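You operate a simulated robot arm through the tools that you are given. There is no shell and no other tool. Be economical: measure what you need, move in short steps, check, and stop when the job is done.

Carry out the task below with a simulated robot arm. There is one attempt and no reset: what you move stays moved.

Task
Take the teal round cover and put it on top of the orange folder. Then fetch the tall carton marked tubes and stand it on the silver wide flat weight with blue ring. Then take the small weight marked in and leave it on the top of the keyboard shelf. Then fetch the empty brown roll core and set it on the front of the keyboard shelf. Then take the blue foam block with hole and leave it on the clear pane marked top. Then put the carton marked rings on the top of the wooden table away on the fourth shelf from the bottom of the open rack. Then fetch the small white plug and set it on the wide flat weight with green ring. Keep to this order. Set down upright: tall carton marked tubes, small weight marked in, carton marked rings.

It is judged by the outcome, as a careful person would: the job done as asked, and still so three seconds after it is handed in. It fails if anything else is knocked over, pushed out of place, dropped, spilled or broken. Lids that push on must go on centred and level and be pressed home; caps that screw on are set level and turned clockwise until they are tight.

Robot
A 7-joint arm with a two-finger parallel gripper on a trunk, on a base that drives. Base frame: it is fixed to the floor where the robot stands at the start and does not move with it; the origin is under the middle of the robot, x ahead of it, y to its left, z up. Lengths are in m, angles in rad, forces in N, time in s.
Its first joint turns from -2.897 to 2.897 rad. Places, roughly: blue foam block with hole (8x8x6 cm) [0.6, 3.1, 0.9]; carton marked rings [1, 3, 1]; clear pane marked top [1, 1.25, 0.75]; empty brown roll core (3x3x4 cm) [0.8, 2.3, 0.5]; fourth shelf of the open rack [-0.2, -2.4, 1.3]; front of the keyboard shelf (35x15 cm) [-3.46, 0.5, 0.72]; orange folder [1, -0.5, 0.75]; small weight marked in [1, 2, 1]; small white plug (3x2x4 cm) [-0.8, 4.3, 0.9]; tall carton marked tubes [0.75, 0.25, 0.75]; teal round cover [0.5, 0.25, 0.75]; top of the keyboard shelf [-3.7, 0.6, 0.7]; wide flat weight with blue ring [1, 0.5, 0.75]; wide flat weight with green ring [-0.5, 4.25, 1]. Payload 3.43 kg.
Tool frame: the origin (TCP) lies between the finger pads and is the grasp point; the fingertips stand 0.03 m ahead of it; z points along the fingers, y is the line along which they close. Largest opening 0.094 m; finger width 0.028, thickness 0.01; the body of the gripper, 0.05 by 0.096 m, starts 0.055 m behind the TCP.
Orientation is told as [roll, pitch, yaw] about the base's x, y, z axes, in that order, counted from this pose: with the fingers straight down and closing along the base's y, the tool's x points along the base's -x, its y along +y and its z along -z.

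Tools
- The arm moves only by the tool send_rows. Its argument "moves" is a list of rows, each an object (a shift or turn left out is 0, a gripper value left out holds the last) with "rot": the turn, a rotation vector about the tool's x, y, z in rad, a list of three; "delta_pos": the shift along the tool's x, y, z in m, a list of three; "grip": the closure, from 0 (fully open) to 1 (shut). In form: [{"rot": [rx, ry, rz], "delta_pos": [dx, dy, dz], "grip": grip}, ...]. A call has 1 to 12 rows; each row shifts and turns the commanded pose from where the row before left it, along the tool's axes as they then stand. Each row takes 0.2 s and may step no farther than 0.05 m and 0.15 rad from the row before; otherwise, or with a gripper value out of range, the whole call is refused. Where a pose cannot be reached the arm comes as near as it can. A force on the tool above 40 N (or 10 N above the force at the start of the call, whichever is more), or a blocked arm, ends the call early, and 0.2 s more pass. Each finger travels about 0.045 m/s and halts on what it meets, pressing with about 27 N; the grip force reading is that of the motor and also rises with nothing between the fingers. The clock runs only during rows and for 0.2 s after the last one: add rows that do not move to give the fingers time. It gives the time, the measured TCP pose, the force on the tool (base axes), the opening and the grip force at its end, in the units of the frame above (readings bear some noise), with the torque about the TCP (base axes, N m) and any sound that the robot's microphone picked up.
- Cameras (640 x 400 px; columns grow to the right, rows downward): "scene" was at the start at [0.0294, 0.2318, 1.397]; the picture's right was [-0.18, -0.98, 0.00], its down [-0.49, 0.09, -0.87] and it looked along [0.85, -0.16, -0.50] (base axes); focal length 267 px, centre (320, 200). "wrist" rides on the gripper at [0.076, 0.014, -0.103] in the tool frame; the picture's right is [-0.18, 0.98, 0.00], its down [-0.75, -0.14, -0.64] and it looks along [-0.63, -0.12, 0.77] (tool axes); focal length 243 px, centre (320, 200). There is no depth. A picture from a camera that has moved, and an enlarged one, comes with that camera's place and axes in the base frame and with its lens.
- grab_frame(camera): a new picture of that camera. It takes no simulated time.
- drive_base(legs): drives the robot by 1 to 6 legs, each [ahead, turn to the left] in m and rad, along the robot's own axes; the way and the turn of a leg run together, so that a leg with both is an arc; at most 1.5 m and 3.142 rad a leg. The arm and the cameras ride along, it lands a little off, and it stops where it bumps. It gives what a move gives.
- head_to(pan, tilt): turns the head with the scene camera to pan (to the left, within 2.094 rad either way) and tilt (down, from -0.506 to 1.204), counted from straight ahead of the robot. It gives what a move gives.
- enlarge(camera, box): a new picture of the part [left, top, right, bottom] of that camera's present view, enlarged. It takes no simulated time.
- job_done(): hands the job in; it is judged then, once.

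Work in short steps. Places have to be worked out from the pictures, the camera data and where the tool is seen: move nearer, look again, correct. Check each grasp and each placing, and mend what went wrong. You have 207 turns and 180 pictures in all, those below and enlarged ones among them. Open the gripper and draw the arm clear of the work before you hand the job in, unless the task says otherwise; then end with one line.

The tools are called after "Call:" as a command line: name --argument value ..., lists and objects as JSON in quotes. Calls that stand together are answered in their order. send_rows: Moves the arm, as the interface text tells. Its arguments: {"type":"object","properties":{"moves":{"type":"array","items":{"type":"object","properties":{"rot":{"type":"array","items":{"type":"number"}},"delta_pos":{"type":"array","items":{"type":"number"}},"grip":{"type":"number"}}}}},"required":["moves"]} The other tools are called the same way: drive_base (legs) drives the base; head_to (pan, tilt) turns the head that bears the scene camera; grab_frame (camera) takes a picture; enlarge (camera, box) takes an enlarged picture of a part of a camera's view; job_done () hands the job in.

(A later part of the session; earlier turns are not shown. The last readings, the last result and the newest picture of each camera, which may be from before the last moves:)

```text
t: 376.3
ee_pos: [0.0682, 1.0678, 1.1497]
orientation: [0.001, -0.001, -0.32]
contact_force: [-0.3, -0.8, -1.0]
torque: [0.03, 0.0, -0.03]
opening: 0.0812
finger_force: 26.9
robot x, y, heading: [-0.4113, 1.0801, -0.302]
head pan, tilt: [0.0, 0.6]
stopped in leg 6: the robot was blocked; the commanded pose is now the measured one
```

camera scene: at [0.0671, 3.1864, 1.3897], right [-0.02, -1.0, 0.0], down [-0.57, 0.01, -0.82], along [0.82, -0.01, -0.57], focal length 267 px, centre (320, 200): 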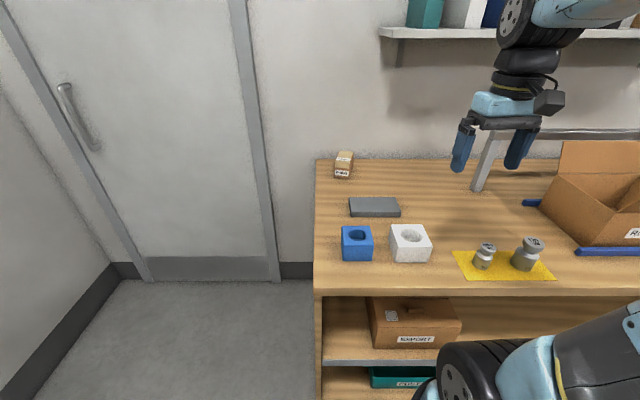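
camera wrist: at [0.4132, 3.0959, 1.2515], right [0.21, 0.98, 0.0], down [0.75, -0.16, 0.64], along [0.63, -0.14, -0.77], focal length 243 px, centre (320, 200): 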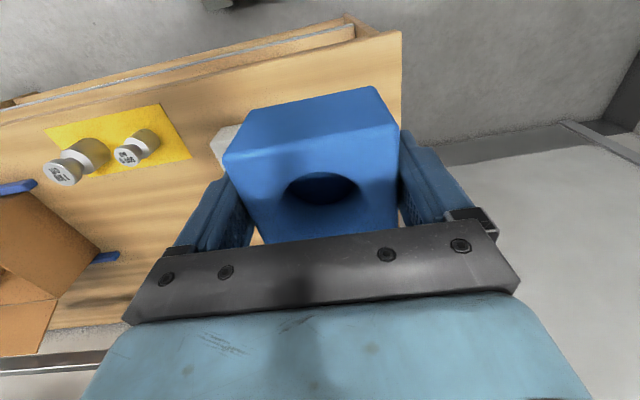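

Call:
drive_base --legs '[[0, 0.31], [0.42, 0]]'

Call:
head_to --pan 0.0 --tilt 0.5

Call:
grab_frame --camera "scene"

```text
t: 380.1
ee_pos: [0.4771, 1.2131, 1.1503]
orientation: [0.0, -0.002, -0.015]
contact_force: [-0.1, 0.6, -0.6]
torque: [0.02, -0.01, 0.05]
opening: 0.0812
finger_force: 27.4
robot x, y, heading: [0.0168, 1.0762, -0.004]
head pan, tilt: [0.0, 0.6]
```

```text
t: 380.7
ee_pos: [0.4781, 1.2119, 1.1497]
orientation: [-0.002, 0.001, -0.015]
contact_force: [-0.3, -0.4, -0.7]
torque: [-0.02, -0.01, 0.01]
opening: 0.0811
finger_force: 27.3
robot x, y, heading: [0.0172, 1.0792, -0.006]
head pan, tilt: [0.0, 0.499]
```

```text
44 pictures are left
camera scene: at [0.0495, 1.3151, 1.3987], right [0.0, -1.0, 0.0], down [-0.48, 0.0, -0.88], along [0.88, 0.0, -0.48], focal length 267 px, centre (320, 200)
```

scene: 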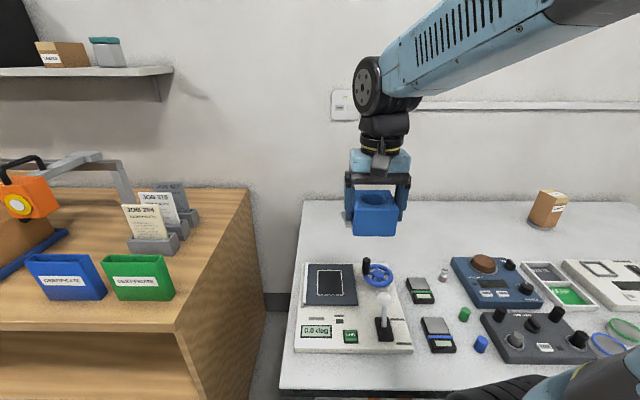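

The pane is hidden behind the block; I raise the arm a bit to see it.

Call:
send_rows --moves '[{"delta_pos": [0, 0, -0.045]}, {"delta_pos": [0, 0, -0.045]}, {"delta_pos": [0, 0, -0.045]}, {}]'

Call:
enlarge --camera "scene" --box '[290, 140, 450, 260]'

```text
t: 381.7
ee_pos: [0.478, 1.2136, 1.2862]
orientation: [-0.003, 0.0, -0.015]
contact_force: [-1.3, -0.1, -0.2]
torque: [0.0, 0.04, 0.01]
opening: 0.081
finger_force: 27.3
robot x, y, heading: [0.0167, 1.0753, -0.002]
head pan, tilt: [0.0, 0.499]
```

```text
3.33 times, centred on (370, 200) of scene
camera zoom: at [0.0495, 1.3151, 1.3988], right [0.0, -1.0, 0.0], down [-0.48, 0.0, -0.88], along [0.88, 0.0, -0.48], focal length 889 px, centre (153, 200)
```

zoom: 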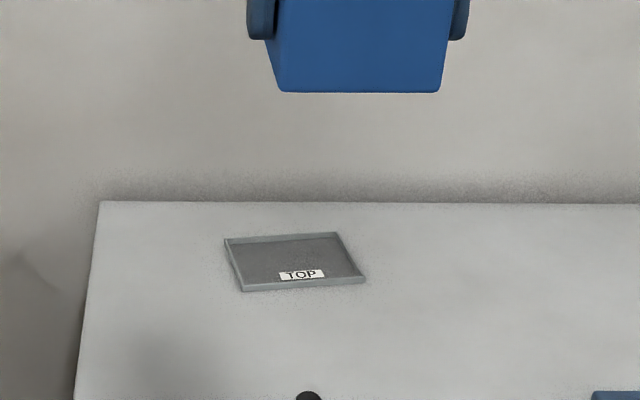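

Pane corners give centre ≈ (0.983, 1.143), 15×11 cm, turned ≈ +0.14. I carry the block over it.

Call:
send_rows --moves '[{"delta_pos": [-0.0418, -0.0052, 0.0225]}, {"delta_pos": [-0.0418, -0.0052, 0.0225]}, {"delta_pos": [-0.0418, -0.0052, 0.0225]}, {"delta_pos": [-0.0418, -0.0052, 0.0225]}, {"delta_pos": [-0.0418, -0.0052, 0.0225]}, {"delta_pos": [-0.0418, -0.0052, 0.0225]}, {"delta_pos": [-0.0418, -0.0052, 0.0225]}, {"delta_pos": [-0.0418, -0.0052, 0.0225]}, {"delta_pos": [-0.0418, -0.0052, 0.0225]}, {"delta_pos": [-0.0418, -0.0052, 0.0225]}, {"delta_pos": [-0.0418, -0.0052, 0.0225]}, {"delta_pos": [-0.0418, -0.0052, 0.0225]}]'

Call:
send_rows --moves '[{"rot": [0, 0, -0.08]}, {"rot": [0, 0, -0.075]}, {"delta_pos": [0, 0, 0.04]}, {"delta_pos": [0, 0, 0.04]}, {}, {}]'

Call:
enlarge --camera "scene" --box '[290, 140, 450, 260]'

Call:
grab_frame --camera "wrist"

```text
t: 384.3
ee_pos: [0.9791, 1.1421, 1.0123]
orientation: [-0.001, -0.002, -0.015]
contact_force: [0.3, 0.3, 1.4]
torque: [-0.02, -0.05, 0.01]
opening: 0.0813
finger_force: 27.2
robot x, y, heading: [0.0146, 1.0767, -0.002]
head pan, tilt: [0.0, 0.499]
```

```text
t: 385.7
ee_pos: [0.9789, 1.14, 0.9351]
orientation: [-0.003, 0.001, 0.139]
contact_force: [0.3, 0.2, 0.1]
torque: [0.02, 0.04, 0.01]
opening: 0.0811
finger_force: 26.7
robot x, y, heading: [0.0203, 1.0796, -0.003]
head pan, tilt: [0.0, 0.499]
```

```text
3.33 times, centred on (370, 200) of scene
camera zoom: at [0.0502, 1.3151, 1.3988], right [0.0, -1.0, 0.0], down [-0.48, 0.0, -0.88], along [0.88, 0.0, -0.48], focal length 889 px, centre (153, 200)
```

zoom: 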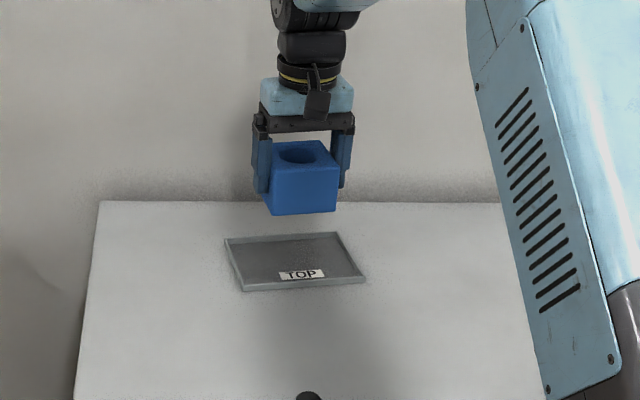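

```text
41 pictures are left
camera wrist: at [0.9002, 1.1435, 1.0372], right [0.05, 1.0, 0.0], down [0.77, -0.03, 0.64], along [0.64, -0.03, -0.77], focal length 243 px, centre (320, 200)
```

wrist: 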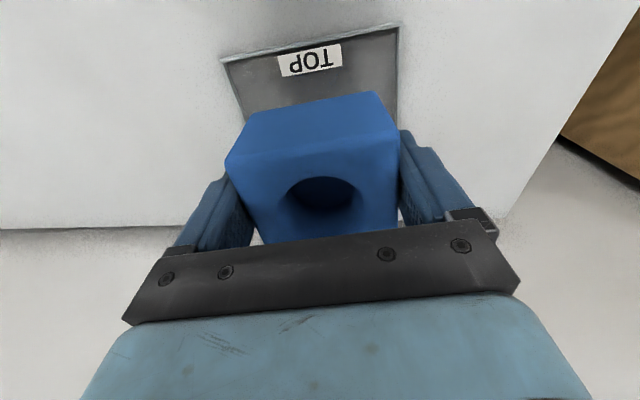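

Well aligned with the pane. I lower and then creep to contact.

Call:
send_rows --moves '[{"delta_pos": [0, 0, 0.035]}, {"delta_pos": [0, 0, 0.03]}, {"delta_pos": [0, 0, 0.008]}, {}, {"delta_pos": [0, 0, 0.003]}, {}, {"delta_pos": [0, 0, 0.003]}, {}]'

```text
t: 387.5
ee_pos: [0.9788, 1.1406, 0.8572]
orientation: [-0.002, -0.001, 0.137]
contact_force: [0.2, -1.7, 5.4]
torque: [0.01, -0.1, 0.03]
opening: 0.0812
finger_force: 27.1
robot x, y, heading: [0.019, 1.0781, -0.005]
head pan, tilt: [0.0, 0.499]
```

Contact (5 N). I open fully and rise.

Call:
send_rows --moves '[{"grip": 0}, {}, {}, {"delta_pos": [0, 0, -0.01]}, {"delta_pos": [0, 0, -0.03]}, {"delta_pos": [0, 0, -0.045]}, {"delta_pos": [0, 0, -0.045]}, {"delta_pos": [0, 0, -0.045]}, {}]'

Call:
enlarge --camera "scene" --box '[290, 140, 450, 260]'

```text
t: 389.5
ee_pos: [0.9789, 1.1431, 1.0315]
orientation: [-0.003, 0.001, 0.14]
contact_force: [-0.2, -0.6, 1.0]
torque: [0.01, -0.02, -0.03]
opening: 0.094
finger_force: 0.1
robot x, y, heading: [0.0157, 1.0781, -0.001]
head pan, tilt: [0.0, 0.499]
```

```text
3.33 times, centred on (370, 200) of scene
camera zoom: at [0.0501, 1.3151, 1.3988], right [0.0, -1.0, 0.0], down [-0.48, 0.0, -0.88], along [0.88, 0.0, -0.48], focal length 889 px, centre (153, 200)
```

zoom: 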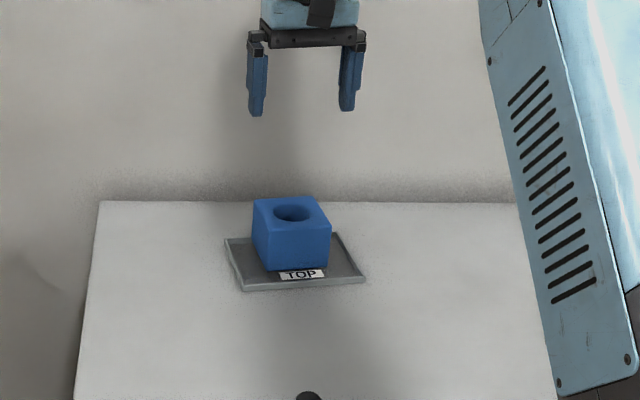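

Block is on the pane. Now the rings carton: I tuck the arm and drive back to the wooden table's left part.

Call:
send_rows --moves '[{"delta_pos": [0.03, 0, -0.035]}, {"delta_pos": [0.03, 0, -0.035]}, {"delta_pos": [0.03, 0, -0.035]}, {"delta_pos": [0.04, 0, -0.02]}, {"delta_pos": [0.047, 0, 0]}, {"delta_pos": [0.047, 0, 0]}, {"delta_pos": [0.047, 0, 0]}, {"delta_pos": [0.047, 0, 0]}, {"delta_pos": [0.047, 0, 0]}, {"delta_pos": [0.047, 0, 0]}, {"delta_pos": [0.047, 0, 0]}, {"delta_pos": [0.047, 0, 0]}]'

Call:
drive_base --legs '[[-0.38, 0], [0, 0.5], [0, 0.5], [0, 0.4]]'

```text
t: 392.1
ee_pos: [0.4791, 1.0716, 1.1595]
orientation: [0.0, 0.002, 0.137]
contact_force: [0.5, 0.4, -0.1]
torque: [0.0, 0.07, 0.0]
opening: 0.0941
finger_force: 0.1
robot x, y, heading: [0.0146, 1.0775, -0.008]
head pan, tilt: [0.0, 0.499]
```

```text
t: 398.8
ee_pos: [-0.2258, 1.5241, 1.1613]
orientation: [-0.003, 0.001, 1.428]
contact_force: [0.0, -1.1, -0.6]
torque: [0.03, 0.03, 0.0]
opening: 0.094
finger_force: 0.0
robot x, y, heading: [-0.2996, 1.0635, 1.312]
head pan, tilt: [0.0, 0.499]
stopped in leg 4: the robot was blocked; the commanded pose is now the measured one
```

Call:
drive_base --legs '[[0, 0.28], [1.5, 0], [0.45, 0], [0, -0.5], [0, -0.5], [0, -0.35]]'

Call:
head_to --pan 0.0 --tilt 0.45

```text
t: 413.9
ee_pos: [0.0796, 3.1765, 1.1616]
orientation: [-0.001, 0.0, 0.41]
contact_force: [-0.5, 0.5, 0.8]
torque: [-0.03, -0.03, 0.01]
opening: 0.0938
finger_force: 0.0
robot x, y, heading: [-0.3742, 3.0545, 0.267]
head pan, tilt: [0.0, 0.499]
stopped in leg 6: the robot was blocked; the commanded pose is now the measured one
```

```text
t: 414.6
ee_pos: [0.0788, 3.1768, 1.161]
orientation: [-0.001, 0.001, 0.41]
contact_force: [-0.8, -0.5, 0.4]
torque: [0.03, -0.02, 0.01]
opening: 0.0939
finger_force: 0.2
robot x, y, heading: [-0.3696, 3.0602, 0.261]
head pan, tilt: [0.0, 0.45]
```

Call:
drive_base --legs '[[0, -0.28], [0.32, 0]]'

Call:
grab_frame --camera "scene"

Call:
enlarge --camera "scene" --box '[280, 120, 400, 210]'

```text
t: 417.7
ee_pos: [0.416, 3.0473, 1.1623]
orientation: [-0.003, 0.0, 0.141]
contact_force: [0.8, -0.1, 1.2]
torque: [0.02, -0.01, -0.03]
opening: 0.094
finger_force: 0.0
robot x, y, heading: [-0.0553, 3.0531, -0.007]
head pan, tilt: [0.0, 0.45]
```

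```text
39 pictures are left
camera scene: at [-0.0196, 3.288, 1.4033], right [-0.01, -1.0, 0.0], down [-0.44, 0.0, -0.9], along [0.9, -0.01, -0.44], focal length 267 px, centre (320, 200)
```

scene: 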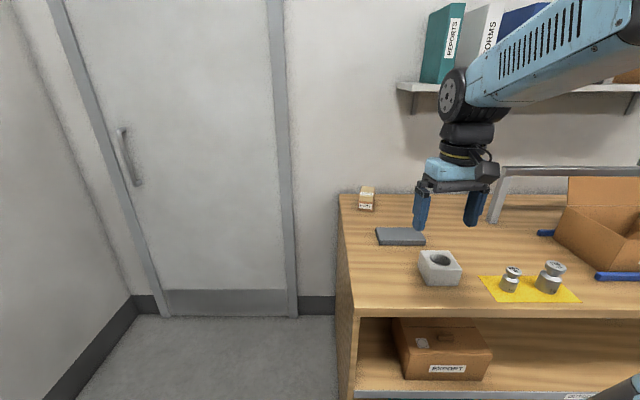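

```text
4.44 times, centred on (340, 165) of scene
camera zoom: at [-0.0196, 3.288, 1.4033], right [-0.01, -1.0, 0.0], down [-0.44, 0.0, -0.9], along [0.9, -0.01, -0.44], focal length 1185 px, centre (231, 356)
```

zoom: 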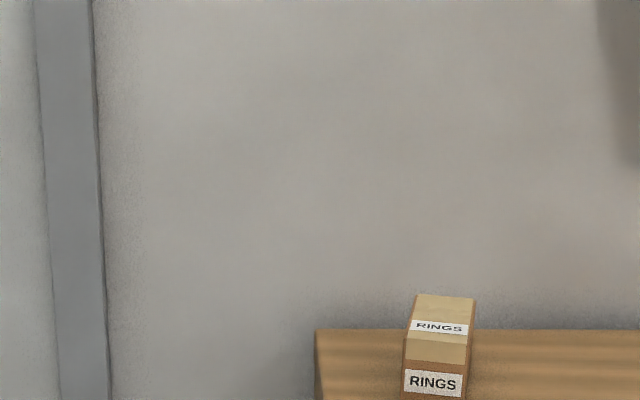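

I move the gripper toward the rings carton (≈ 1.0–1.08, 3.08, about 5 cm wide, 4.5 cm tall) for a top view.

Call:
send_rows --moves '[{"rot": [0, 0, 0.141]}, {"delta_pos": [-0.047, 0.003, 0]}, {"delta_pos": [-0.047, 0.003, 0]}, {"delta_pos": [-0.047, 0.003, 0]}, {"delta_pos": [-0.047, 0.003, 0]}, {"delta_pos": [-0.047, 0.003, 0]}, {"delta_pos": [-0.047, 0.003, 0]}, {"delta_pos": [-0.047, 0.003, 0.01]}, {"delta_pos": [-0.045, 0.003, 0.01]}, {"delta_pos": [0, 0, 0.03]}, {}]'

Call:
enlarge --camera "wrist" --box '[230, 60, 410, 230]'

```text
t: 420.1
ee_pos: [0.7907, 3.0697, 1.1131]
orientation: [-0.001, 0.001, -0.004]
contact_force: [-0.2, 0.2, -0.4]
torque: [0.04, 0.01, 0.02]
opening: 0.094
finger_force: 0.0
robot x, y, heading: [-0.0553, 3.0526, -0.007]
head pan, tilt: [0.0, 0.45]
```

```text
2.35 times, centred on (320, 145) of wrist
camera zoom: at [0.7143, 3.0839, 1.2149], right [0.19, 0.98, 0.0], down [0.75, -0.14, 0.64], along [0.63, -0.12, -0.77], focal length 571 px, centre (320, 329)
```

zoom: 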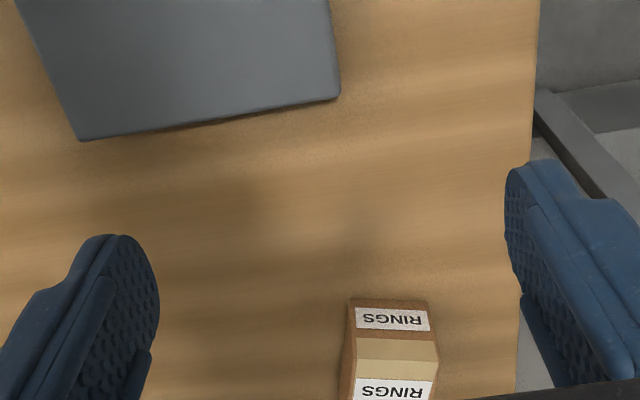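

Carton: front edge (0.977, 3.057)–(0.991, 3.114), yaw ≈ −0.24, top 0.908, ~10 cm deep. For the shelf I grasp it with the tool pitched 0.8. I set up behind it.

Call:
send_rows --moves '[{"delta_pos": [-0.0228, 0.01, 0.03]}, {"delta_pos": [-0.0228, 0.01, 0.03]}, {"delta_pos": [-0.0228, 0.01, 0.03]}, {"delta_pos": [-0.0228, 0.01, 0.03]}, {"rot": [0, 0, 0.12]}, {"rot": [0, 0, 0.12]}, {"rot": [0, -0.134, 0]}, {"rot": [0, -0.134, 0]}, {"rot": [0, -0.134, 0]}, {"rot": [0, -0.134, 0]}, {"rot": [0, -0.134, 0]}, {"rot": [0, -0.13, 0]}]'

Call:
grab_frame --camera "wrist"

```text
t: 422.7
ee_pos: [0.8827, 3.1087, 0.9932]
orientation: [-0.003, -0.802, -0.244]
contact_force: [-0.3, -0.6, 0.8]
torque: [0.03, -0.02, 0.04]
opening: 0.094
finger_force: 0.0
robot x, y, heading: [-0.0526, 3.0481, -0.009]
head pan, tilt: [0.0, 0.45]
```

```text
36 pictures are left
camera wrist: at [0.7624, 3.153, 1.0092], right [0.36, 0.92, 0.13], down [0.03, -0.15, 0.99], along [0.93, -0.35, -0.08], focal length 243 px, centre (320, 200)
```

wrist: 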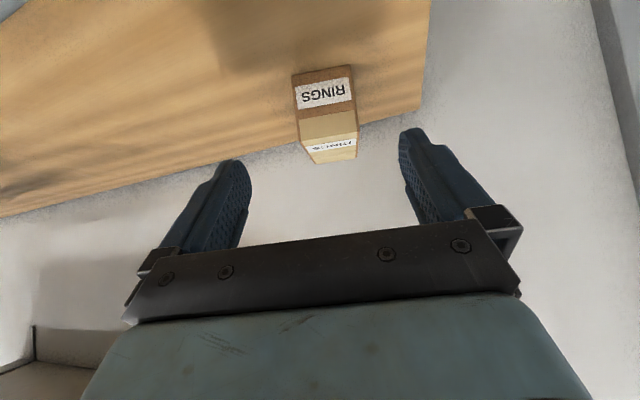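

Consistent. I lower to z≈0.902 and then slide forward around the carton.

Call:
send_rows --moves '[{"delta_pos": [0.0327, 0.0021, 0.0316]}, {"delta_pos": [0.0327, 0.0022, 0.0316]}, {}, {"delta_pos": [-0.0286, 0, 0.0296]}, {"delta_pos": [-0.0286, 0, 0.0296]}, {}]'

Call:
grab_frame --camera "wrist"

```text
t: 424.1
ee_pos: [0.9661, 3.0923, 0.9008]
orientation: [-0.001, -0.8, -0.242]
contact_force: [-0.4, -0.1, -0.5]
torque: [-0.02, 0.01, 0.02]
opening: 0.094
finger_force: 0.1
robot x, y, heading: [-0.054, 3.0529, -0.01]
head pan, tilt: [0.0, 0.45]
```

```text
35 pictures are left
camera wrist: at [0.8456, 3.1377, 0.918], right [0.36, 0.92, 0.13], down [0.03, -0.15, 0.99], along [0.93, -0.35, -0.08], focal length 243 px, centre (320, 200)
```

wrist: 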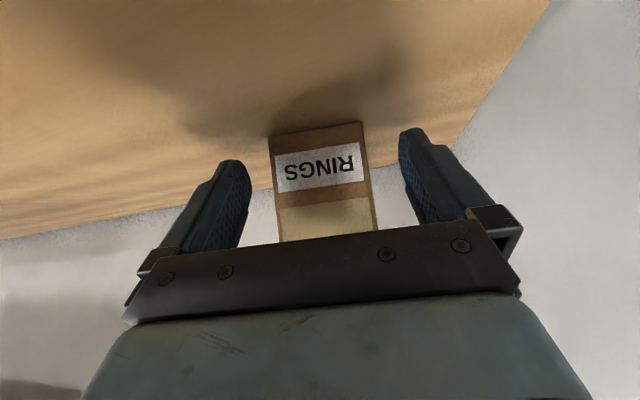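

Centred between the fingers. I go forward 4 cm more and close.

Call:
send_rows --moves '[{"delta_pos": [-0.0143, 0, 0.0148]}, {"delta_pos": [-0.0143, 0, 0.0148]}, {}, {"grip": 0.25}, {"grip": 0.45}, {}, {}, {}]'

Call:
grab_frame --camera "wrist"

```text
t: 425.9
ee_pos: [1.0032, 3.0854, 0.9016]
orientation: [-0.003, -0.8, -0.24]
contact_force: [0.0, -0.7, -0.4]
torque: [-0.06, 0.04, -0.02]
opening: 0.0663
finger_force: 27.2
robot x, y, heading: [-0.0534, 3.0512, -0.01]
head pan, tilt: [0.0, 0.45]
```

```text
34 pictures are left
camera wrist: at [0.8841, 3.1291, 0.9182], right [0.36, 0.92, 0.13], down [0.03, -0.15, 0.99], along [0.93, -0.35, -0.08], focal length 243 px, centre (320, 200)
```

wrist: 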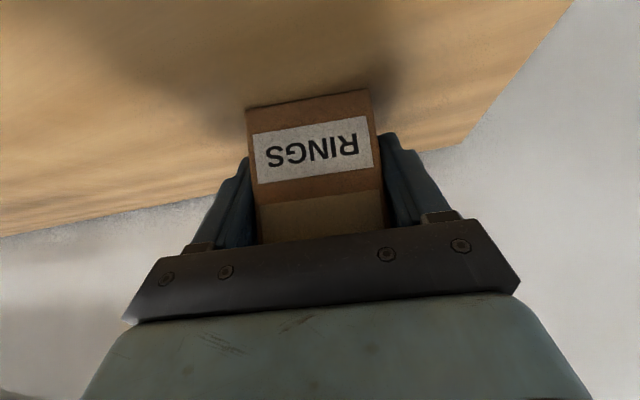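

Gripped. I lift straight up first, then retreat along the tool axis to z≈1.2.

Call:
send_rows --moves '[{"delta_pos": [-0.018, 0, -0.0174]}, {"delta_pos": [-0.0288, 0, -0.0278]}, {"delta_pos": [0, 0, -0.045]}, {"delta_pos": [0, 0, -0.045]}, {"delta_pos": [0, 0, -0.045]}, {"delta_pos": [0, 0, -0.045]}, {"delta_pos": [0, 0, -0.045]}, {"delta_pos": [0, 0, -0.045]}, {"delta_pos": [0, 0, -0.045]}, {}]'

Call:
drive_base --legs '[[-0.42, 0]]'

Call:
grab_frame --camera "wrist"

```text
t: 428.1
ee_pos: [0.7816, 3.1353, 1.1866]
orientation: [-0.001, -0.8, -0.239]
contact_force: [-0.1, -0.2, -0.5]
torque: [0.02, 0.06, 0.0]
opening: 0.0662
finger_force: 27.2
robot x, y, heading: [-0.0557, 3.0496, -0.006]
head pan, tilt: [0.0, 0.45]
```

```text
t: 430.7
ee_pos: [0.3594, 3.1353, 1.1876]
orientation: [-0.002, -0.8, -0.243]
contact_force: [-0.2, -0.6, -1.3]
torque: [0.0, 0.04, 0.0]
opening: 0.0658
finger_force: 27.2
robot x, y, heading: [-0.4754, 3.0534, -0.01]
head pan, tilt: [0.0, 0.45]
```

```text
33 pictures are left
camera wrist: at [0.2409, 3.1806, 1.2036], right [0.36, 0.92, 0.13], down [0.03, -0.15, 0.99], along [0.93, -0.36, -0.08], focal length 243 px, centre (320, 200)
```

wrist: 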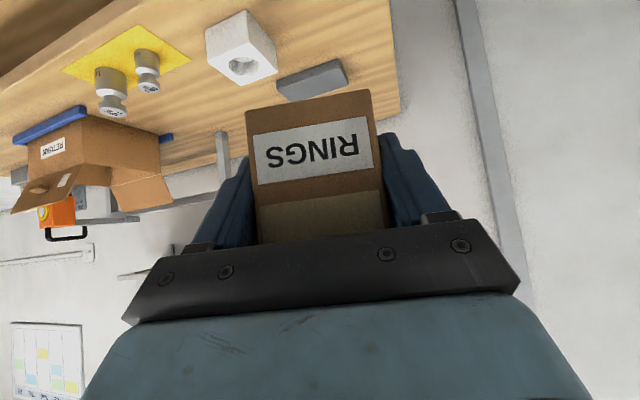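

Holding well. I turn to face the rack (−y) and drive along the aisle.

Call:
drive_base --legs '[[0, -0.4], [0, -0.4], [0, -0.4], [0, -0.35]]'

```text
t: 434.1
ee_pos: [0.1551, 2.5004, 1.1895]
orientation: [-0.002, -0.802, -1.061]
contact_force: [-0.1, 0.5, -1.2]
torque: [0.04, 0.05, 0.0]
opening: 0.0659
finger_force: 27.9
robot x, y, heading: [-0.437, 3.094, -0.836]
head pan, tilt: [0.0, 0.45]
stopped in leg 3: the robot was blocked; the commanded pose is now the measured one
```

Call:
drive_base --legs '[[0, -0.37], [0, -0.37]]'

```text
t: 437.0
ee_pos: [-0.3637, 2.2534, 1.189]
orientation: [-0.001, -0.801, -1.766]
contact_force: [0.6, -0.7, -1.4]
torque: [0.08, -0.01, 0.03]
opening: 0.0659
finger_force: 27.4
robot x, y, heading: [-0.3776, 3.0913, -1.571]
head pan, tilt: [0.0, 0.45]
stopped in leg 2: the robot was blocked; the commanded pose is now the measured one
```

Heading is right. I drive down the aisle.

Call:
drive_base --legs '[[1.5, 0], [1.5, 0], [0.9, 0]]'

Call:
head_to --pan 0.0 --tilt 0.1

Call:
grab_frame --camera "scene"

```text
t: 455.8
ee_pos: [-0.3647, -1.5935, 1.1895]
orientation: [-0.001, -0.8, -1.769]
contact_force: [-0.1, -0.2, -0.6]
torque: [0.07, 0.0, 0.01]
opening: 0.0663
finger_force: 27.3
robot x, y, heading: [-0.3763, -0.756, -1.574]
head pan, tilt: [0.0, 0.45]
```

```text
t: 456.6
ee_pos: [-0.3641, -1.5946, 1.1895]
orientation: [-0.003, -0.801, -1.767]
contact_force: [0.1, -0.3, -1.9]
torque: [0.04, -0.02, -0.02]
opening: 0.066
finger_force: 26.8
robot x, y, heading: [-0.3752, -0.758, -1.58]
head pan, tilt: [0.0, 0.099]
```

```text
32 pictures are left
camera scene: at [-0.1433, -0.7913, 1.4358], right [-1.0, 0.01, 0.0], down [0.0, 0.1, -0.99], along [-0.01, -0.99, -0.1], focal length 267 px, centre (320, 200)
```

scene: 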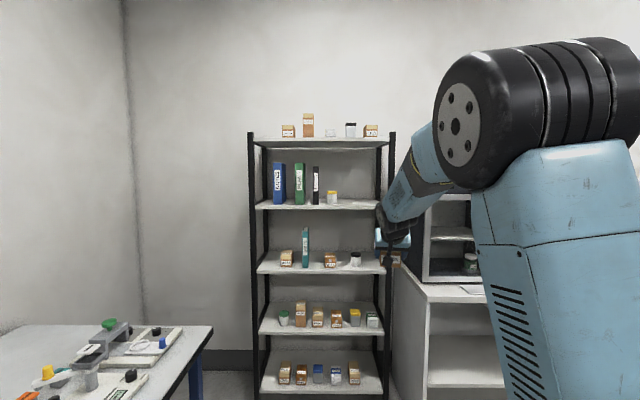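

4th shelf surface z≈1.256, next shelf's underside ≈1.575; the free stretch is x ≈ −0.27…−0.53. I raise the carton, square its yaw, shift to x≈−0.41, then drive closer.

Call:
send_rows --moves '[{"delta_pos": [-0.0323, 0, -0.0314]}, {"delta_pos": [-0.0323, 0, -0.0314]}, {"delta_pos": [-0.0323, 0, -0.0314]}, {"delta_pos": [-0.0323, 0, -0.0314]}, {"rot": [-0.068, 0, -0.066]}, {"rot": [-0.068, 0, -0.066]}, {"delta_pos": [0, -0.023, 0]}, {"delta_pos": [0, -0.023, 0]}, {}]'

Call:
drive_base --legs '[[0.55, 0]]'

Call:
grab_frame --camera "scene"

Call:
grab_frame --camera "wrist"

```text
t: 458.6
ee_pos: [-0.4086, -1.5978, 1.3699]
orientation: [0.001, -0.801, -1.578]
contact_force: [0.0, 0.0, -1.2]
torque: [0.04, 0.01, -0.02]
opening: 0.0662
finger_force: 26.9
robot x, y, heading: [-0.3762, -0.755, -1.573]
head pan, tilt: [0.0, 0.099]
```

```text
t: 461.9
ee_pos: [-0.4095, -2.1495, 1.3703]
orientation: [-0.003, -0.801, -1.574]
contact_force: [-0.1, 0.3, -1.1]
torque: [0.02, -0.01, 0.02]
opening: 0.066
finger_force: 26.6
robot x, y, heading: [-0.3794, -1.31, -1.573]
head pan, tilt: [0.0, 0.099]
```

```text
31 pictures are left
camera scene: at [-0.1458, -1.3423, 1.4359], right [-1.0, 0.0, 0.0], down [0.0, 0.1, -0.99], along [0.0, -0.99, -0.1], focal length 267 px, centre (320, 200)
```

scene: 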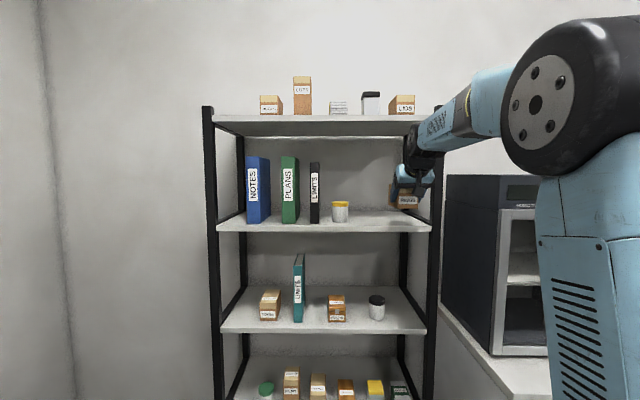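

```text
30 pictures are left
camera wrist: at [-0.3939, -2.0226, 1.387], right [0.98, -0.13, 0.13], down [-0.14, -0.06, 0.99], along [-0.12, -0.99, -0.08], focal length 243 px, centre (320, 200)
```

wrist: 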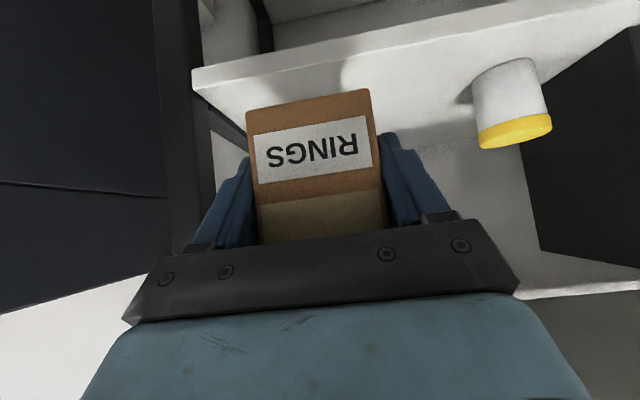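

Shelf front at y≈−2.21, jar at x>−0.265, right post x<−0.51: the carton at x≈−0.405 fits. I move in 15 cm and lower to just above the shelf.

Call:
send_rows --moves '[{"delta_pos": [-0.0314, 0.003, 0.0323]}, {"delta_pos": [-0.0314, 0.003, 0.0323]}, {"delta_pos": [-0.0314, 0, 0.0323]}, {"delta_pos": [-0.0105, 0, 0.0108]}, {}, {"delta_pos": [0.0215, 0, 0.0209]}, {"delta_pos": [0.0143, 0, 0.014]}, {}]'

Call:
grab_frame --camera "scene"

Call:
grab_frame --camera "wrist"

```text
t: 463.7
ee_pos: [-0.4053, -2.3007, 1.3178]
orientation: [-0.001, -0.8, -1.576]
contact_force: [-0.2, 0.7, -2.2]
torque: [0.03, -0.01, -0.02]
opening: 0.0661
finger_force: 27.1
robot x, y, heading: [-0.3792, -1.3131, -1.572]
head pan, tilt: [0.0, 0.099]
```

```text
29 pictures are left
camera scene: at [-0.1458, -1.3427, 1.4358], right [-1.0, 0.0, 0.0], down [0.0, 0.1, -0.99], along [0.0, -0.99, -0.1], focal length 267 px, centre (320, 200)
```

scene: 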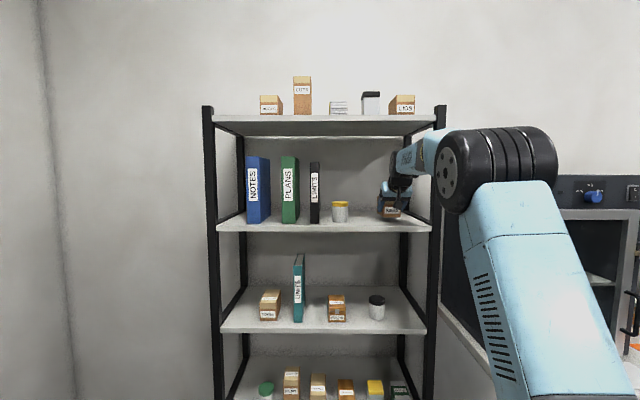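

```text
28 pictures are left
camera wrist: at [-0.3891, -2.1737, 1.335], right [0.98, -0.13, 0.13], down [-0.14, -0.06, 0.99], along [-0.12, -0.99, -0.08], focal length 243 px, centre (320, 200)
```

wrist: 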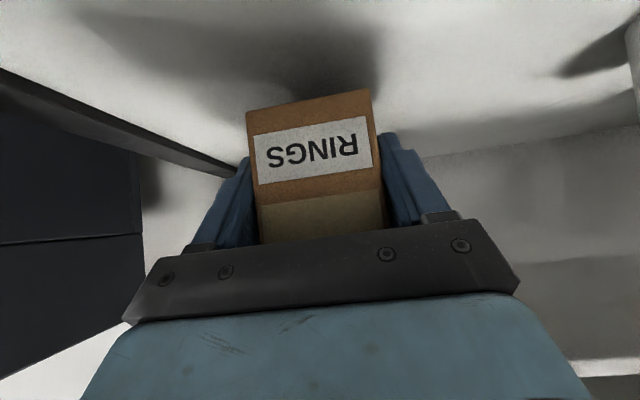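

Inside the shelf with clearance all round. I lower gently to contact.

Call:
send_rows --moves '[{"delta_pos": [0.0057, 0, 0.0056]}, {}, {"delta_pos": [0.0022, 0, 0.0021]}, {}, {"delta_pos": [0.0014, 0, 0.0014]}, {}, {"delta_pos": [0.0014, 0, 0.0014]}, {}]'

```text
t: 465.5
ee_pos: [-0.4032, -2.3005, 1.306]
orientation: [0.001, -0.8, -1.576]
contact_force: [0.5, 1.2, -0.5]
torque: [0.06, 0.01, -0.06]
opening: 0.0658
finger_force: 27.0
robot x, y, heading: [-0.3772, -1.3103, -1.573]
head pan, tilt: [0.0, 0.099]
```

Call:
send_rows --moves '[{"delta_pos": [0.0018, 0, 0.0017]}, {}, {"delta_pos": [0.0014, 0, 0.0014]}, {}, {"delta_pos": [0.0014, 0, 0.0014]}, {}]'

```text
t: 466.9
ee_pos: [-0.4032, -2.3001, 1.3025]
orientation: [-0.002, -0.804, -1.577]
contact_force: [1.7, -4.3, 16.8]
torque: [-0.21, -0.13, 0.07]
opening: 0.0659
finger_force: 27.2
robot x, y, heading: [-0.38, -1.3121, -1.575]
head pan, tilt: [0.0, 0.099]
```

Contact felt. I open and retreat along the tool axis.

Call:
send_rows --moves '[{"grip": 0.15}, {"grip": 0.05}, {}, {"delta_pos": [0, 0, -0.02]}, {"delta_pos": [0, 0, -0.04]}, {"delta_pos": [0.02, 0, -0.035]}, {"delta_pos": [0.03, 0, -0.033]}, {"delta_pos": [0.03, 0, -0.033]}, {"delta_pos": [0.03, 0, -0.033]}, {}]'

Call:
grab_frame --camera "scene"

```text
t: 469.1
ee_pos: [-0.4008, -2.0856, 1.3538]
orientation: [-0.002, -0.801, -1.577]
contact_force: [0.3, 0.2, -0.4]
torque: [-0.01, -0.01, 0.03]
opening: 0.0894
finger_force: 0.0
robot x, y, heading: [-0.3768, -1.313, -1.575]
head pan, tilt: [0.0, 0.099]
```

```text
27 pictures are left
camera scene: at [-0.1458, -1.342, 1.4359], right [-1.0, 0.0, 0.0], down [0.0, 0.1, -0.99], along [0.0, -0.99, -0.1], focal length 267 px, centre (320, 200)
```

scene: 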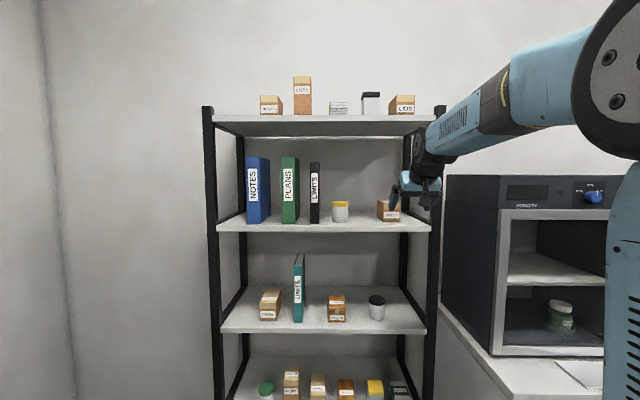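

Rings carton stands on the fourth shelf. Last: the white plug. I level and tuck the tool, reverse up the aisle and turn round.

Call:
send_rows --moves '[{"rot": [0, 0.134, 0], "delta_pos": [0.02, 0, -0.02], "grip": 0}, {"rot": [0, 0.134, 0], "delta_pos": [0.025, 0, -0.015]}, {"rot": [0, 0.134, 0], "delta_pos": [0.03, 0, 0]}, {"rot": [0, 0.134, 0], "delta_pos": [0.035, 0, 0.01]}, {"rot": [0, 0.134, 0], "delta_pos": [0.035, 0, 0.015]}, {"rot": [0, 0.13, 0], "delta_pos": [0.035, 0, 0.02]}, {"delta_pos": [0.035, 0, 0.03]}, {"delta_pos": [0.035, 0, 0.03]}, {"delta_pos": [0.03, 0, 0.03]}, {}]'

Call:
drive_base --legs '[[-1.4, 0], [-1.0, 0], [0, 0.5], [0, 0.5], [0, 0.5]]'

```text
t: 471.3
ee_pos: [-0.3984, -1.8082, 1.1739]
orientation: [0.001, -0.003, -1.575]
contact_force: [0.2, -0.8, 0.0]
torque: [-0.01, -0.01, 0.02]
opening: 0.0942
finger_force: 0.1
robot x, y, heading: [-0.3792, -1.3096, -1.568]
head pan, tilt: [0.0, 0.099]
```

```text
t: 487.5
ee_pos: [0.0639, 0.9593, 1.1732]
orientation: [0.0, -0.002, -0.305]
contact_force: [-0.3, -0.8, 0.2]
torque: [0.02, -0.01, -0.01]
opening: 0.0939
finger_force: 0.0
robot x, y, heading: [-0.4326, 1.064, -0.269]
head pan, tilt: [0.0, 0.099]
stopped in leg 5: the robot was blocked; the commanded pose is now the measured one
```

Call:
drive_base --legs '[[0, 0.46], [0, 0.46], [0, 0.46], [0, 0.46]]'

```text
t: 492.0
ee_pos: [-0.1729, 1.4981, 1.1744]
orientation: [-0.002, -0.003, 0.947]
contact_force: [0.2, -0.6, 0.5]
torque: [0.0, 0.01, 0.01]
opening: 0.0939
finger_force: 0.1
robot x, y, heading: [-0.3785, 1.0246, 1.01]
head pan, tilt: [0.0, 0.099]
stopped in leg 3: the robot was blocked; the commanded pose is now the measured one
```

Call:
drive_base --legs '[[0, 0.34], [0, 0.34], [1.5, 0], [0.4, 0]]'

Call:
head_to --pan -0.2 --tilt 0.4

Call:
grab_frame --camera "scene"

```text
t: 504.2
ee_pos: [-0.7475, 3.4369, 1.1745]
orientation: [-0.001, -0.002, 1.621]
contact_force: [-0.1, 0.3, 0.1]
torque: [-0.02, 0.03, -0.01]
opening: 0.094
finger_force: 0.0
robot x, y, heading: [-0.6163, 2.9452, 1.687]
head pan, tilt: [0.0, 0.099]
```

```text
t: 505.0
ee_pos: [-0.7471, 3.4384, 1.1746]
orientation: [0.0, -0.002, 1.62]
contact_force: [0.3, -0.1, -0.1]
torque: [-0.01, 0.01, 0.0]
opening: 0.094
finger_force: 0.0
robot x, y, heading: [-0.6162, 2.9381, 1.692]
head pan, tilt: [-0.201, 0.4]
```

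```text
26 pictures are left
camera scene: at [-0.8326, 2.949, 1.408], right [1.0, -0.08, 0.0], down [-0.03, -0.39, -0.92], along [0.08, 0.92, -0.39], focal length 267 px, centre (320, 200)
```

scene: 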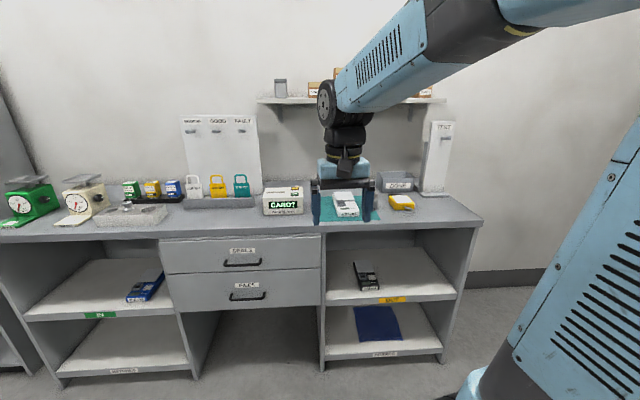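

The plug and green-ring weight should be behind the hand; I raise it and zoom there.

Call:
send_rows --moves '[{"delta_pos": [0.02, 0, -0.045]}, {"delta_pos": [0.02, 0, -0.045]}, {"delta_pos": [0, 0, -0.045]}, {"delta_pos": [0, 0, -0.045]}, {}]'

Call:
enlarge --camera "scene" --box '[240, 140, 460, 250]'

```text
t: 506.2
ee_pos: [-0.7446, 3.3962, 1.3536]
orientation: [0.0, -0.003, 1.623]
contact_force: [0.0, 0.6, 0.9]
torque: [0.0, 0.02, -0.04]
opening: 0.0938
finger_force: 0.3
robot x, y, heading: [-0.6154, 2.9402, 1.689]
head pan, tilt: [-0.201, 0.4]
```

```text
2.91 times, centred on (350, 195) of scene
camera zoom: at [-0.8325, 2.9488, 1.4079], right [1.0, -0.08, 0.0], down [-0.03, -0.39, -0.92], along [0.08, 0.92, -0.39], focal length 776 px, centre (233, 214)
```

zoom: 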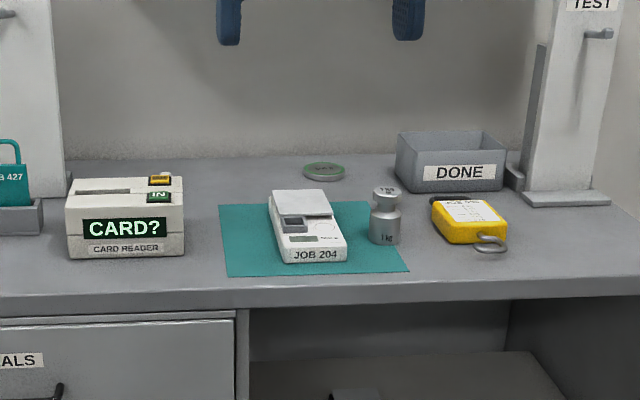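

The green-ring weight is at ≈ (−0.553, 4.264). The plug must be behind the card reader. I drive closer and look down with the wrist camera.

Call:
drive_base --legs '[[0, -0.1], [0.48, 0]]'

Call:
grab_frame --camera "wrist"

Call:
grab_frame --camera "scene"

```text
t: 509.6
ee_pos: [-0.6998, 3.8818, 1.3524]
orientation: [0.0, -0.001, 1.51]
contact_force: [-0.6, 0.0, -1.2]
torque: [0.0, 0.02, -0.02]
opening: 0.0941
finger_force: 0.0
robot x, y, heading: [-0.6188, 3.417, 1.578]
head pan, tilt: [-0.201, 0.4]
```

```text
24 pictures are left
camera wrist: at [-0.7194, 3.8067, 1.455], right [-0.97, 0.24, 0.0], down [0.18, 0.74, 0.64], along [0.16, 0.62, -0.77], focal length 243 px, centre (320, 200)
```

wrist: 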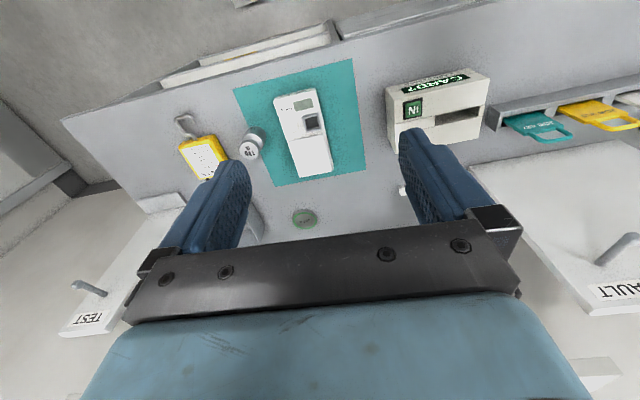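

```text
23 pictures are left
camera scene: at [-0.8344, 3.4471, 1.4079], right [0.98, -0.19, 0.0], down [-0.07, -0.38, -0.92], along [0.18, 0.9, -0.39], focal length 267 px, centre (320, 200)
```

scene: 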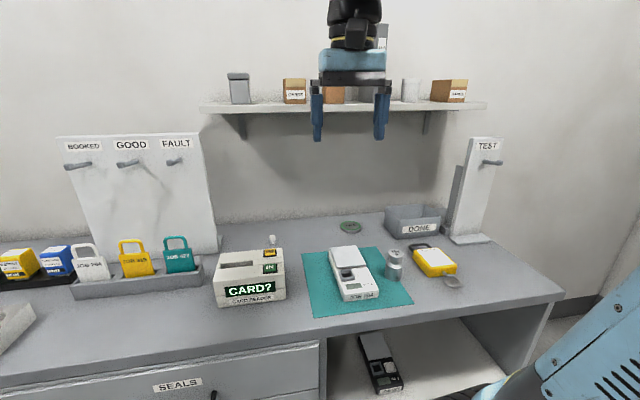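

Plug ≈ (−0.835, 4.22) behind the card reader; weight top ≈ (−0.548, 4.287, 0.925); a wall shelf hangs at z≈1.33 from y≈4.2. I go down in the lane at x≈−0.75 to z≈1.02 with fingers narrowed, then forward.

Call:
send_rows --moves '[{"rot": [0, 0, -0.061], "grip": 0.4}, {"delta_pos": [-0.02, 0.025, 0.03]}, {"delta_pos": [-0.02, 0.025, 0.03]}, {"delta_pos": [-0.02, 0, 0.04]}, {"delta_pos": [-0.01, 0, 0.045]}, {"delta_pos": [0, 0, 0.045]}, {"delta_pos": [0, 0, 0.045]}, {"delta_pos": [0, 0, 0.045]}, {"delta_pos": [0, 0, 0.04]}, {}]'

Call:
grab_frame --camera "wrist"

```text
t: 511.8
ee_pos: [-0.7516, 3.951, 1.0355]
orientation: [0.001, -0.002, 1.572]
contact_force: [0.1, 0.1, -0.3]
torque: [-0.02, 0.02, 0.04]
opening: 0.0562
finger_force: 0.0
robot x, y, heading: [-0.6171, 3.4133, 1.577]
head pan, tilt: [-0.201, 0.4]
```

```text
22 pictures are left
camera wrist: at [-0.7651, 3.8747, 1.137], right [-0.98, 0.18, 0.0], down [0.14, 0.75, 0.64], along [0.12, 0.63, -0.77], focal length 243 px, centre (320, 200)
```

wrist: 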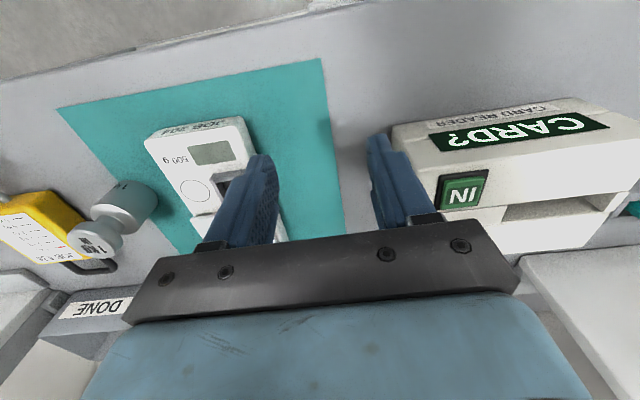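

The lane is clear on both sides. I go forward to y≈4.21 at z≈1.02.

Call:
send_rows --moves '[{"delta_pos": [-0.03, -0.008, 0.012]}, {"delta_pos": [-0.045, 0, 0]}, {"delta_pos": [-0.045, 0, 0]}, {"delta_pos": [-0.045, 0, 0]}, {"delta_pos": [-0.045, 0, 0]}, {}]'

Call:
grab_frame --camera "wrist"

```text
t: 513.2
ee_pos: [-0.7423, 4.1642, 1.0196]
orientation: [0.002, 0.001, 1.573]
contact_force: [-0.4, 0.4, 0.0]
torque: [0.04, 0.01, 0.0]
opening: 0.0561
finger_force: 0.1
robot x, y, heading: [-0.6193, 3.4177, 1.582]
head pan, tilt: [-0.201, 0.4]
```

```text
21 pictures are left
camera wrist: at [-0.7569, 4.0883, 1.1232], right [-0.98, 0.18, 0.0], down [0.14, 0.75, 0.64], along [0.12, 0.63, -0.77], focal length 243 px, centre (320, 200)
```

wrist: 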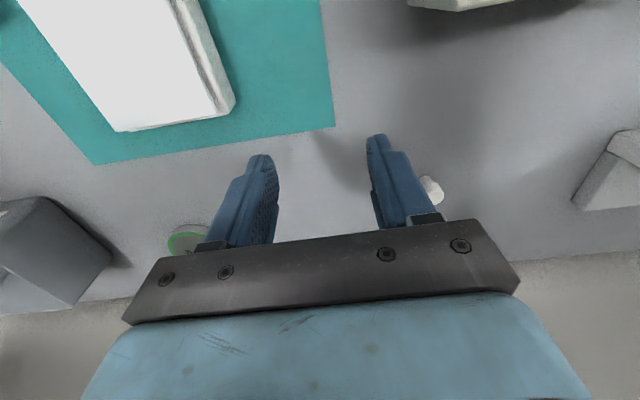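

Plug at (−0.835, 4.245); weight confirmed at (−0.552, 4.283). I position above the plug.

Call:
send_rows --moves '[{"delta_pos": [-0.035, 0, 0]}, {"delta_pos": [-0.04, 0, 0]}, {"delta_pos": [0, 0.047, 0]}, {"delta_pos": [0, 0.046, 0]}, {}]'

Call:
grab_frame --camera "wrist"

Call:
enlarge --camera "wrist" --box '[260, 80, 400, 180]'

```text
t: 514.4
ee_pos: [-0.836, 4.235, 1.0213]
orientation: [-0.001, -0.001, 1.574]
contact_force: [-0.1, -0.6, -0.3]
torque: [0.02, -0.02, -0.01]
opening: 0.0567
finger_force: 0.0
robot x, y, heading: [-0.6143, 3.4156, 1.578]
head pan, tilt: [-0.201, 0.4]
```

```text
20 pictures are left
camera wrist: at [-0.8506, 4.159, 1.1237], right [-0.98, 0.18, 0.0], down [0.14, 0.75, 0.64], along [0.12, 0.63, -0.77], focal length 243 px, centre (320, 200)
```

wrist: 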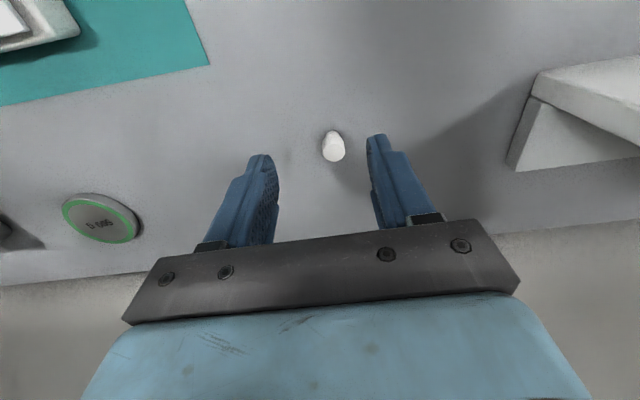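

```text
4.00 times, centred on (330, 130) of wrist
camera zoom: at [-0.8506, 4.159, 1.1237], right [-0.98, 0.18, 0.0], down [0.14, 0.75, 0.64], along [0.12, 0.63, -0.77], focal length 970 px, centre (280, 480)
```

zoom: 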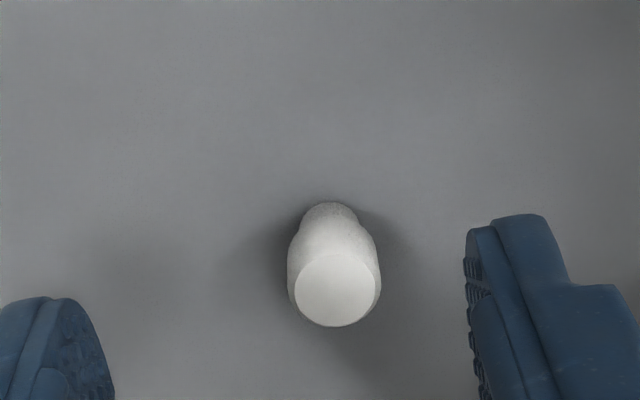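

Plug at (−0.8435, 4.255). I centre on it, lower to z≈0.953 and close gently.

Call:
send_rows --moves '[{"delta_pos": [-0.02, 0.0075, 0]}, {"delta_pos": [0, 0, 0.03]}, {"delta_pos": [0, 0, 0.02]}, {"delta_pos": [0, 0, 0.01]}, {"delta_pos": [0, 0, 0.008]}, {}, {"grip": 0.65}, {}, {"grip": 0.85}, {}, {}]'

Call:
enlarge --camera "wrist" --box '[240, 90, 420, 220]'

```text
t: 516.8
ee_pos: [-0.843, 4.2568, 0.9529]
orientation: [-0.002, -0.001, 1.571]
contact_force: [-0.1, -0.3, -1.1]
torque: [-0.01, -0.01, 0.0]
opening: 0.017
finger_force: 27.3
robot x, y, heading: [-0.6214, 3.4183, 1.579]
head pan, tilt: [-0.201, 0.4]
```

```text
3.08 times, centred on (330, 155) of wrist
camera zoom: at [-0.8574, 4.1803, 1.0565], right [-0.98, 0.18, 0.0], down [0.14, 0.75, 0.64], along [0.12, 0.63, -0.77], focal length 746 px, centre (289, 338)
```

zoom: 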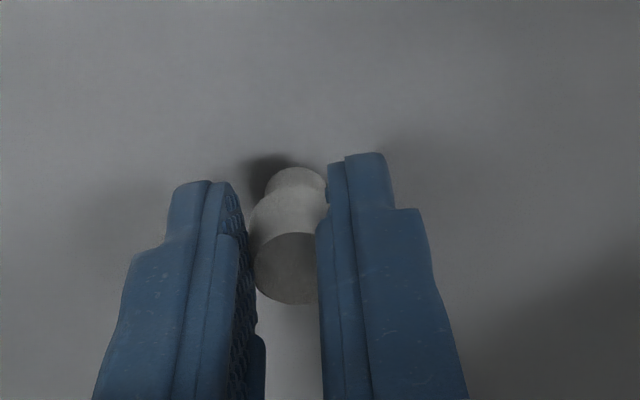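

Plug gripped (1.7 cm). I lift and carry it to the green-ring weight.

Call:
send_rows --moves '[{"delta_pos": [0, 0, -0.025]}, {"delta_pos": [0, 0, -0.03]}, {"delta_pos": [-0.0035, -0.0416, 0]}, {"delta_pos": [-0.0035, -0.0416, 0]}, {"delta_pos": [-0.0035, -0.0416, 0]}, {"delta_pos": [-0.0035, -0.0416, 0]}, {"delta_pos": [-0.004, -0.0416, 0]}, {"delta_pos": [-0.004, -0.0416, 0]}, {"delta_pos": [-0.004, -0.0416, 0]}, {}]'

Call:
grab_frame --camera "wrist"

Call:
grab_frame --camera "scene"

```text
t: 519.0
ee_pos: [-0.5502, 4.2856, 1.0078]
orientation: [-0.001, -0.001, 1.574]
contact_force: [-0.4, -0.8, -0.3]
torque: [0.0, -0.03, 0.0]
opening: 0.0181
finger_force: 27.0
robot x, y, heading: [-0.6154, 3.4194, 1.579]
head pan, tilt: [-0.201, 0.4]
```

```text
17 pictures are left
camera wrist: at [-0.5647, 4.2092, 1.1099], right [-0.98, 0.18, 0.0], down [0.14, 0.75, 0.64], along [0.12, 0.63, -0.77], focal length 243 px, centre (320, 200)
```

wrist: 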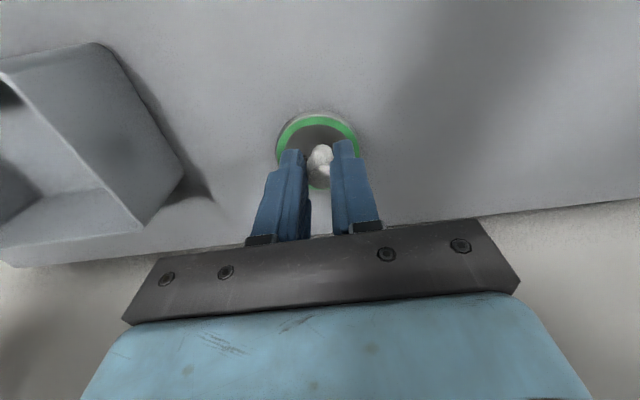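

```text
16 pictures are left
camera scene: at [-0.8344, 3.4478, 1.4079], right [0.98, -0.19, 0.0], down [-0.07, -0.38, -0.92], along [0.18, 0.9, -0.39], focal length 267 px, centre (320, 200)
```

scene: 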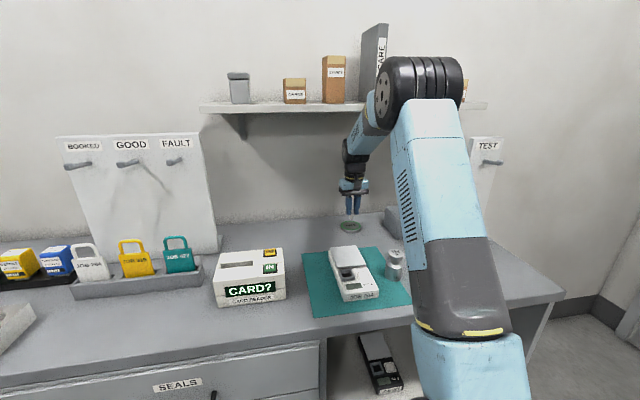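

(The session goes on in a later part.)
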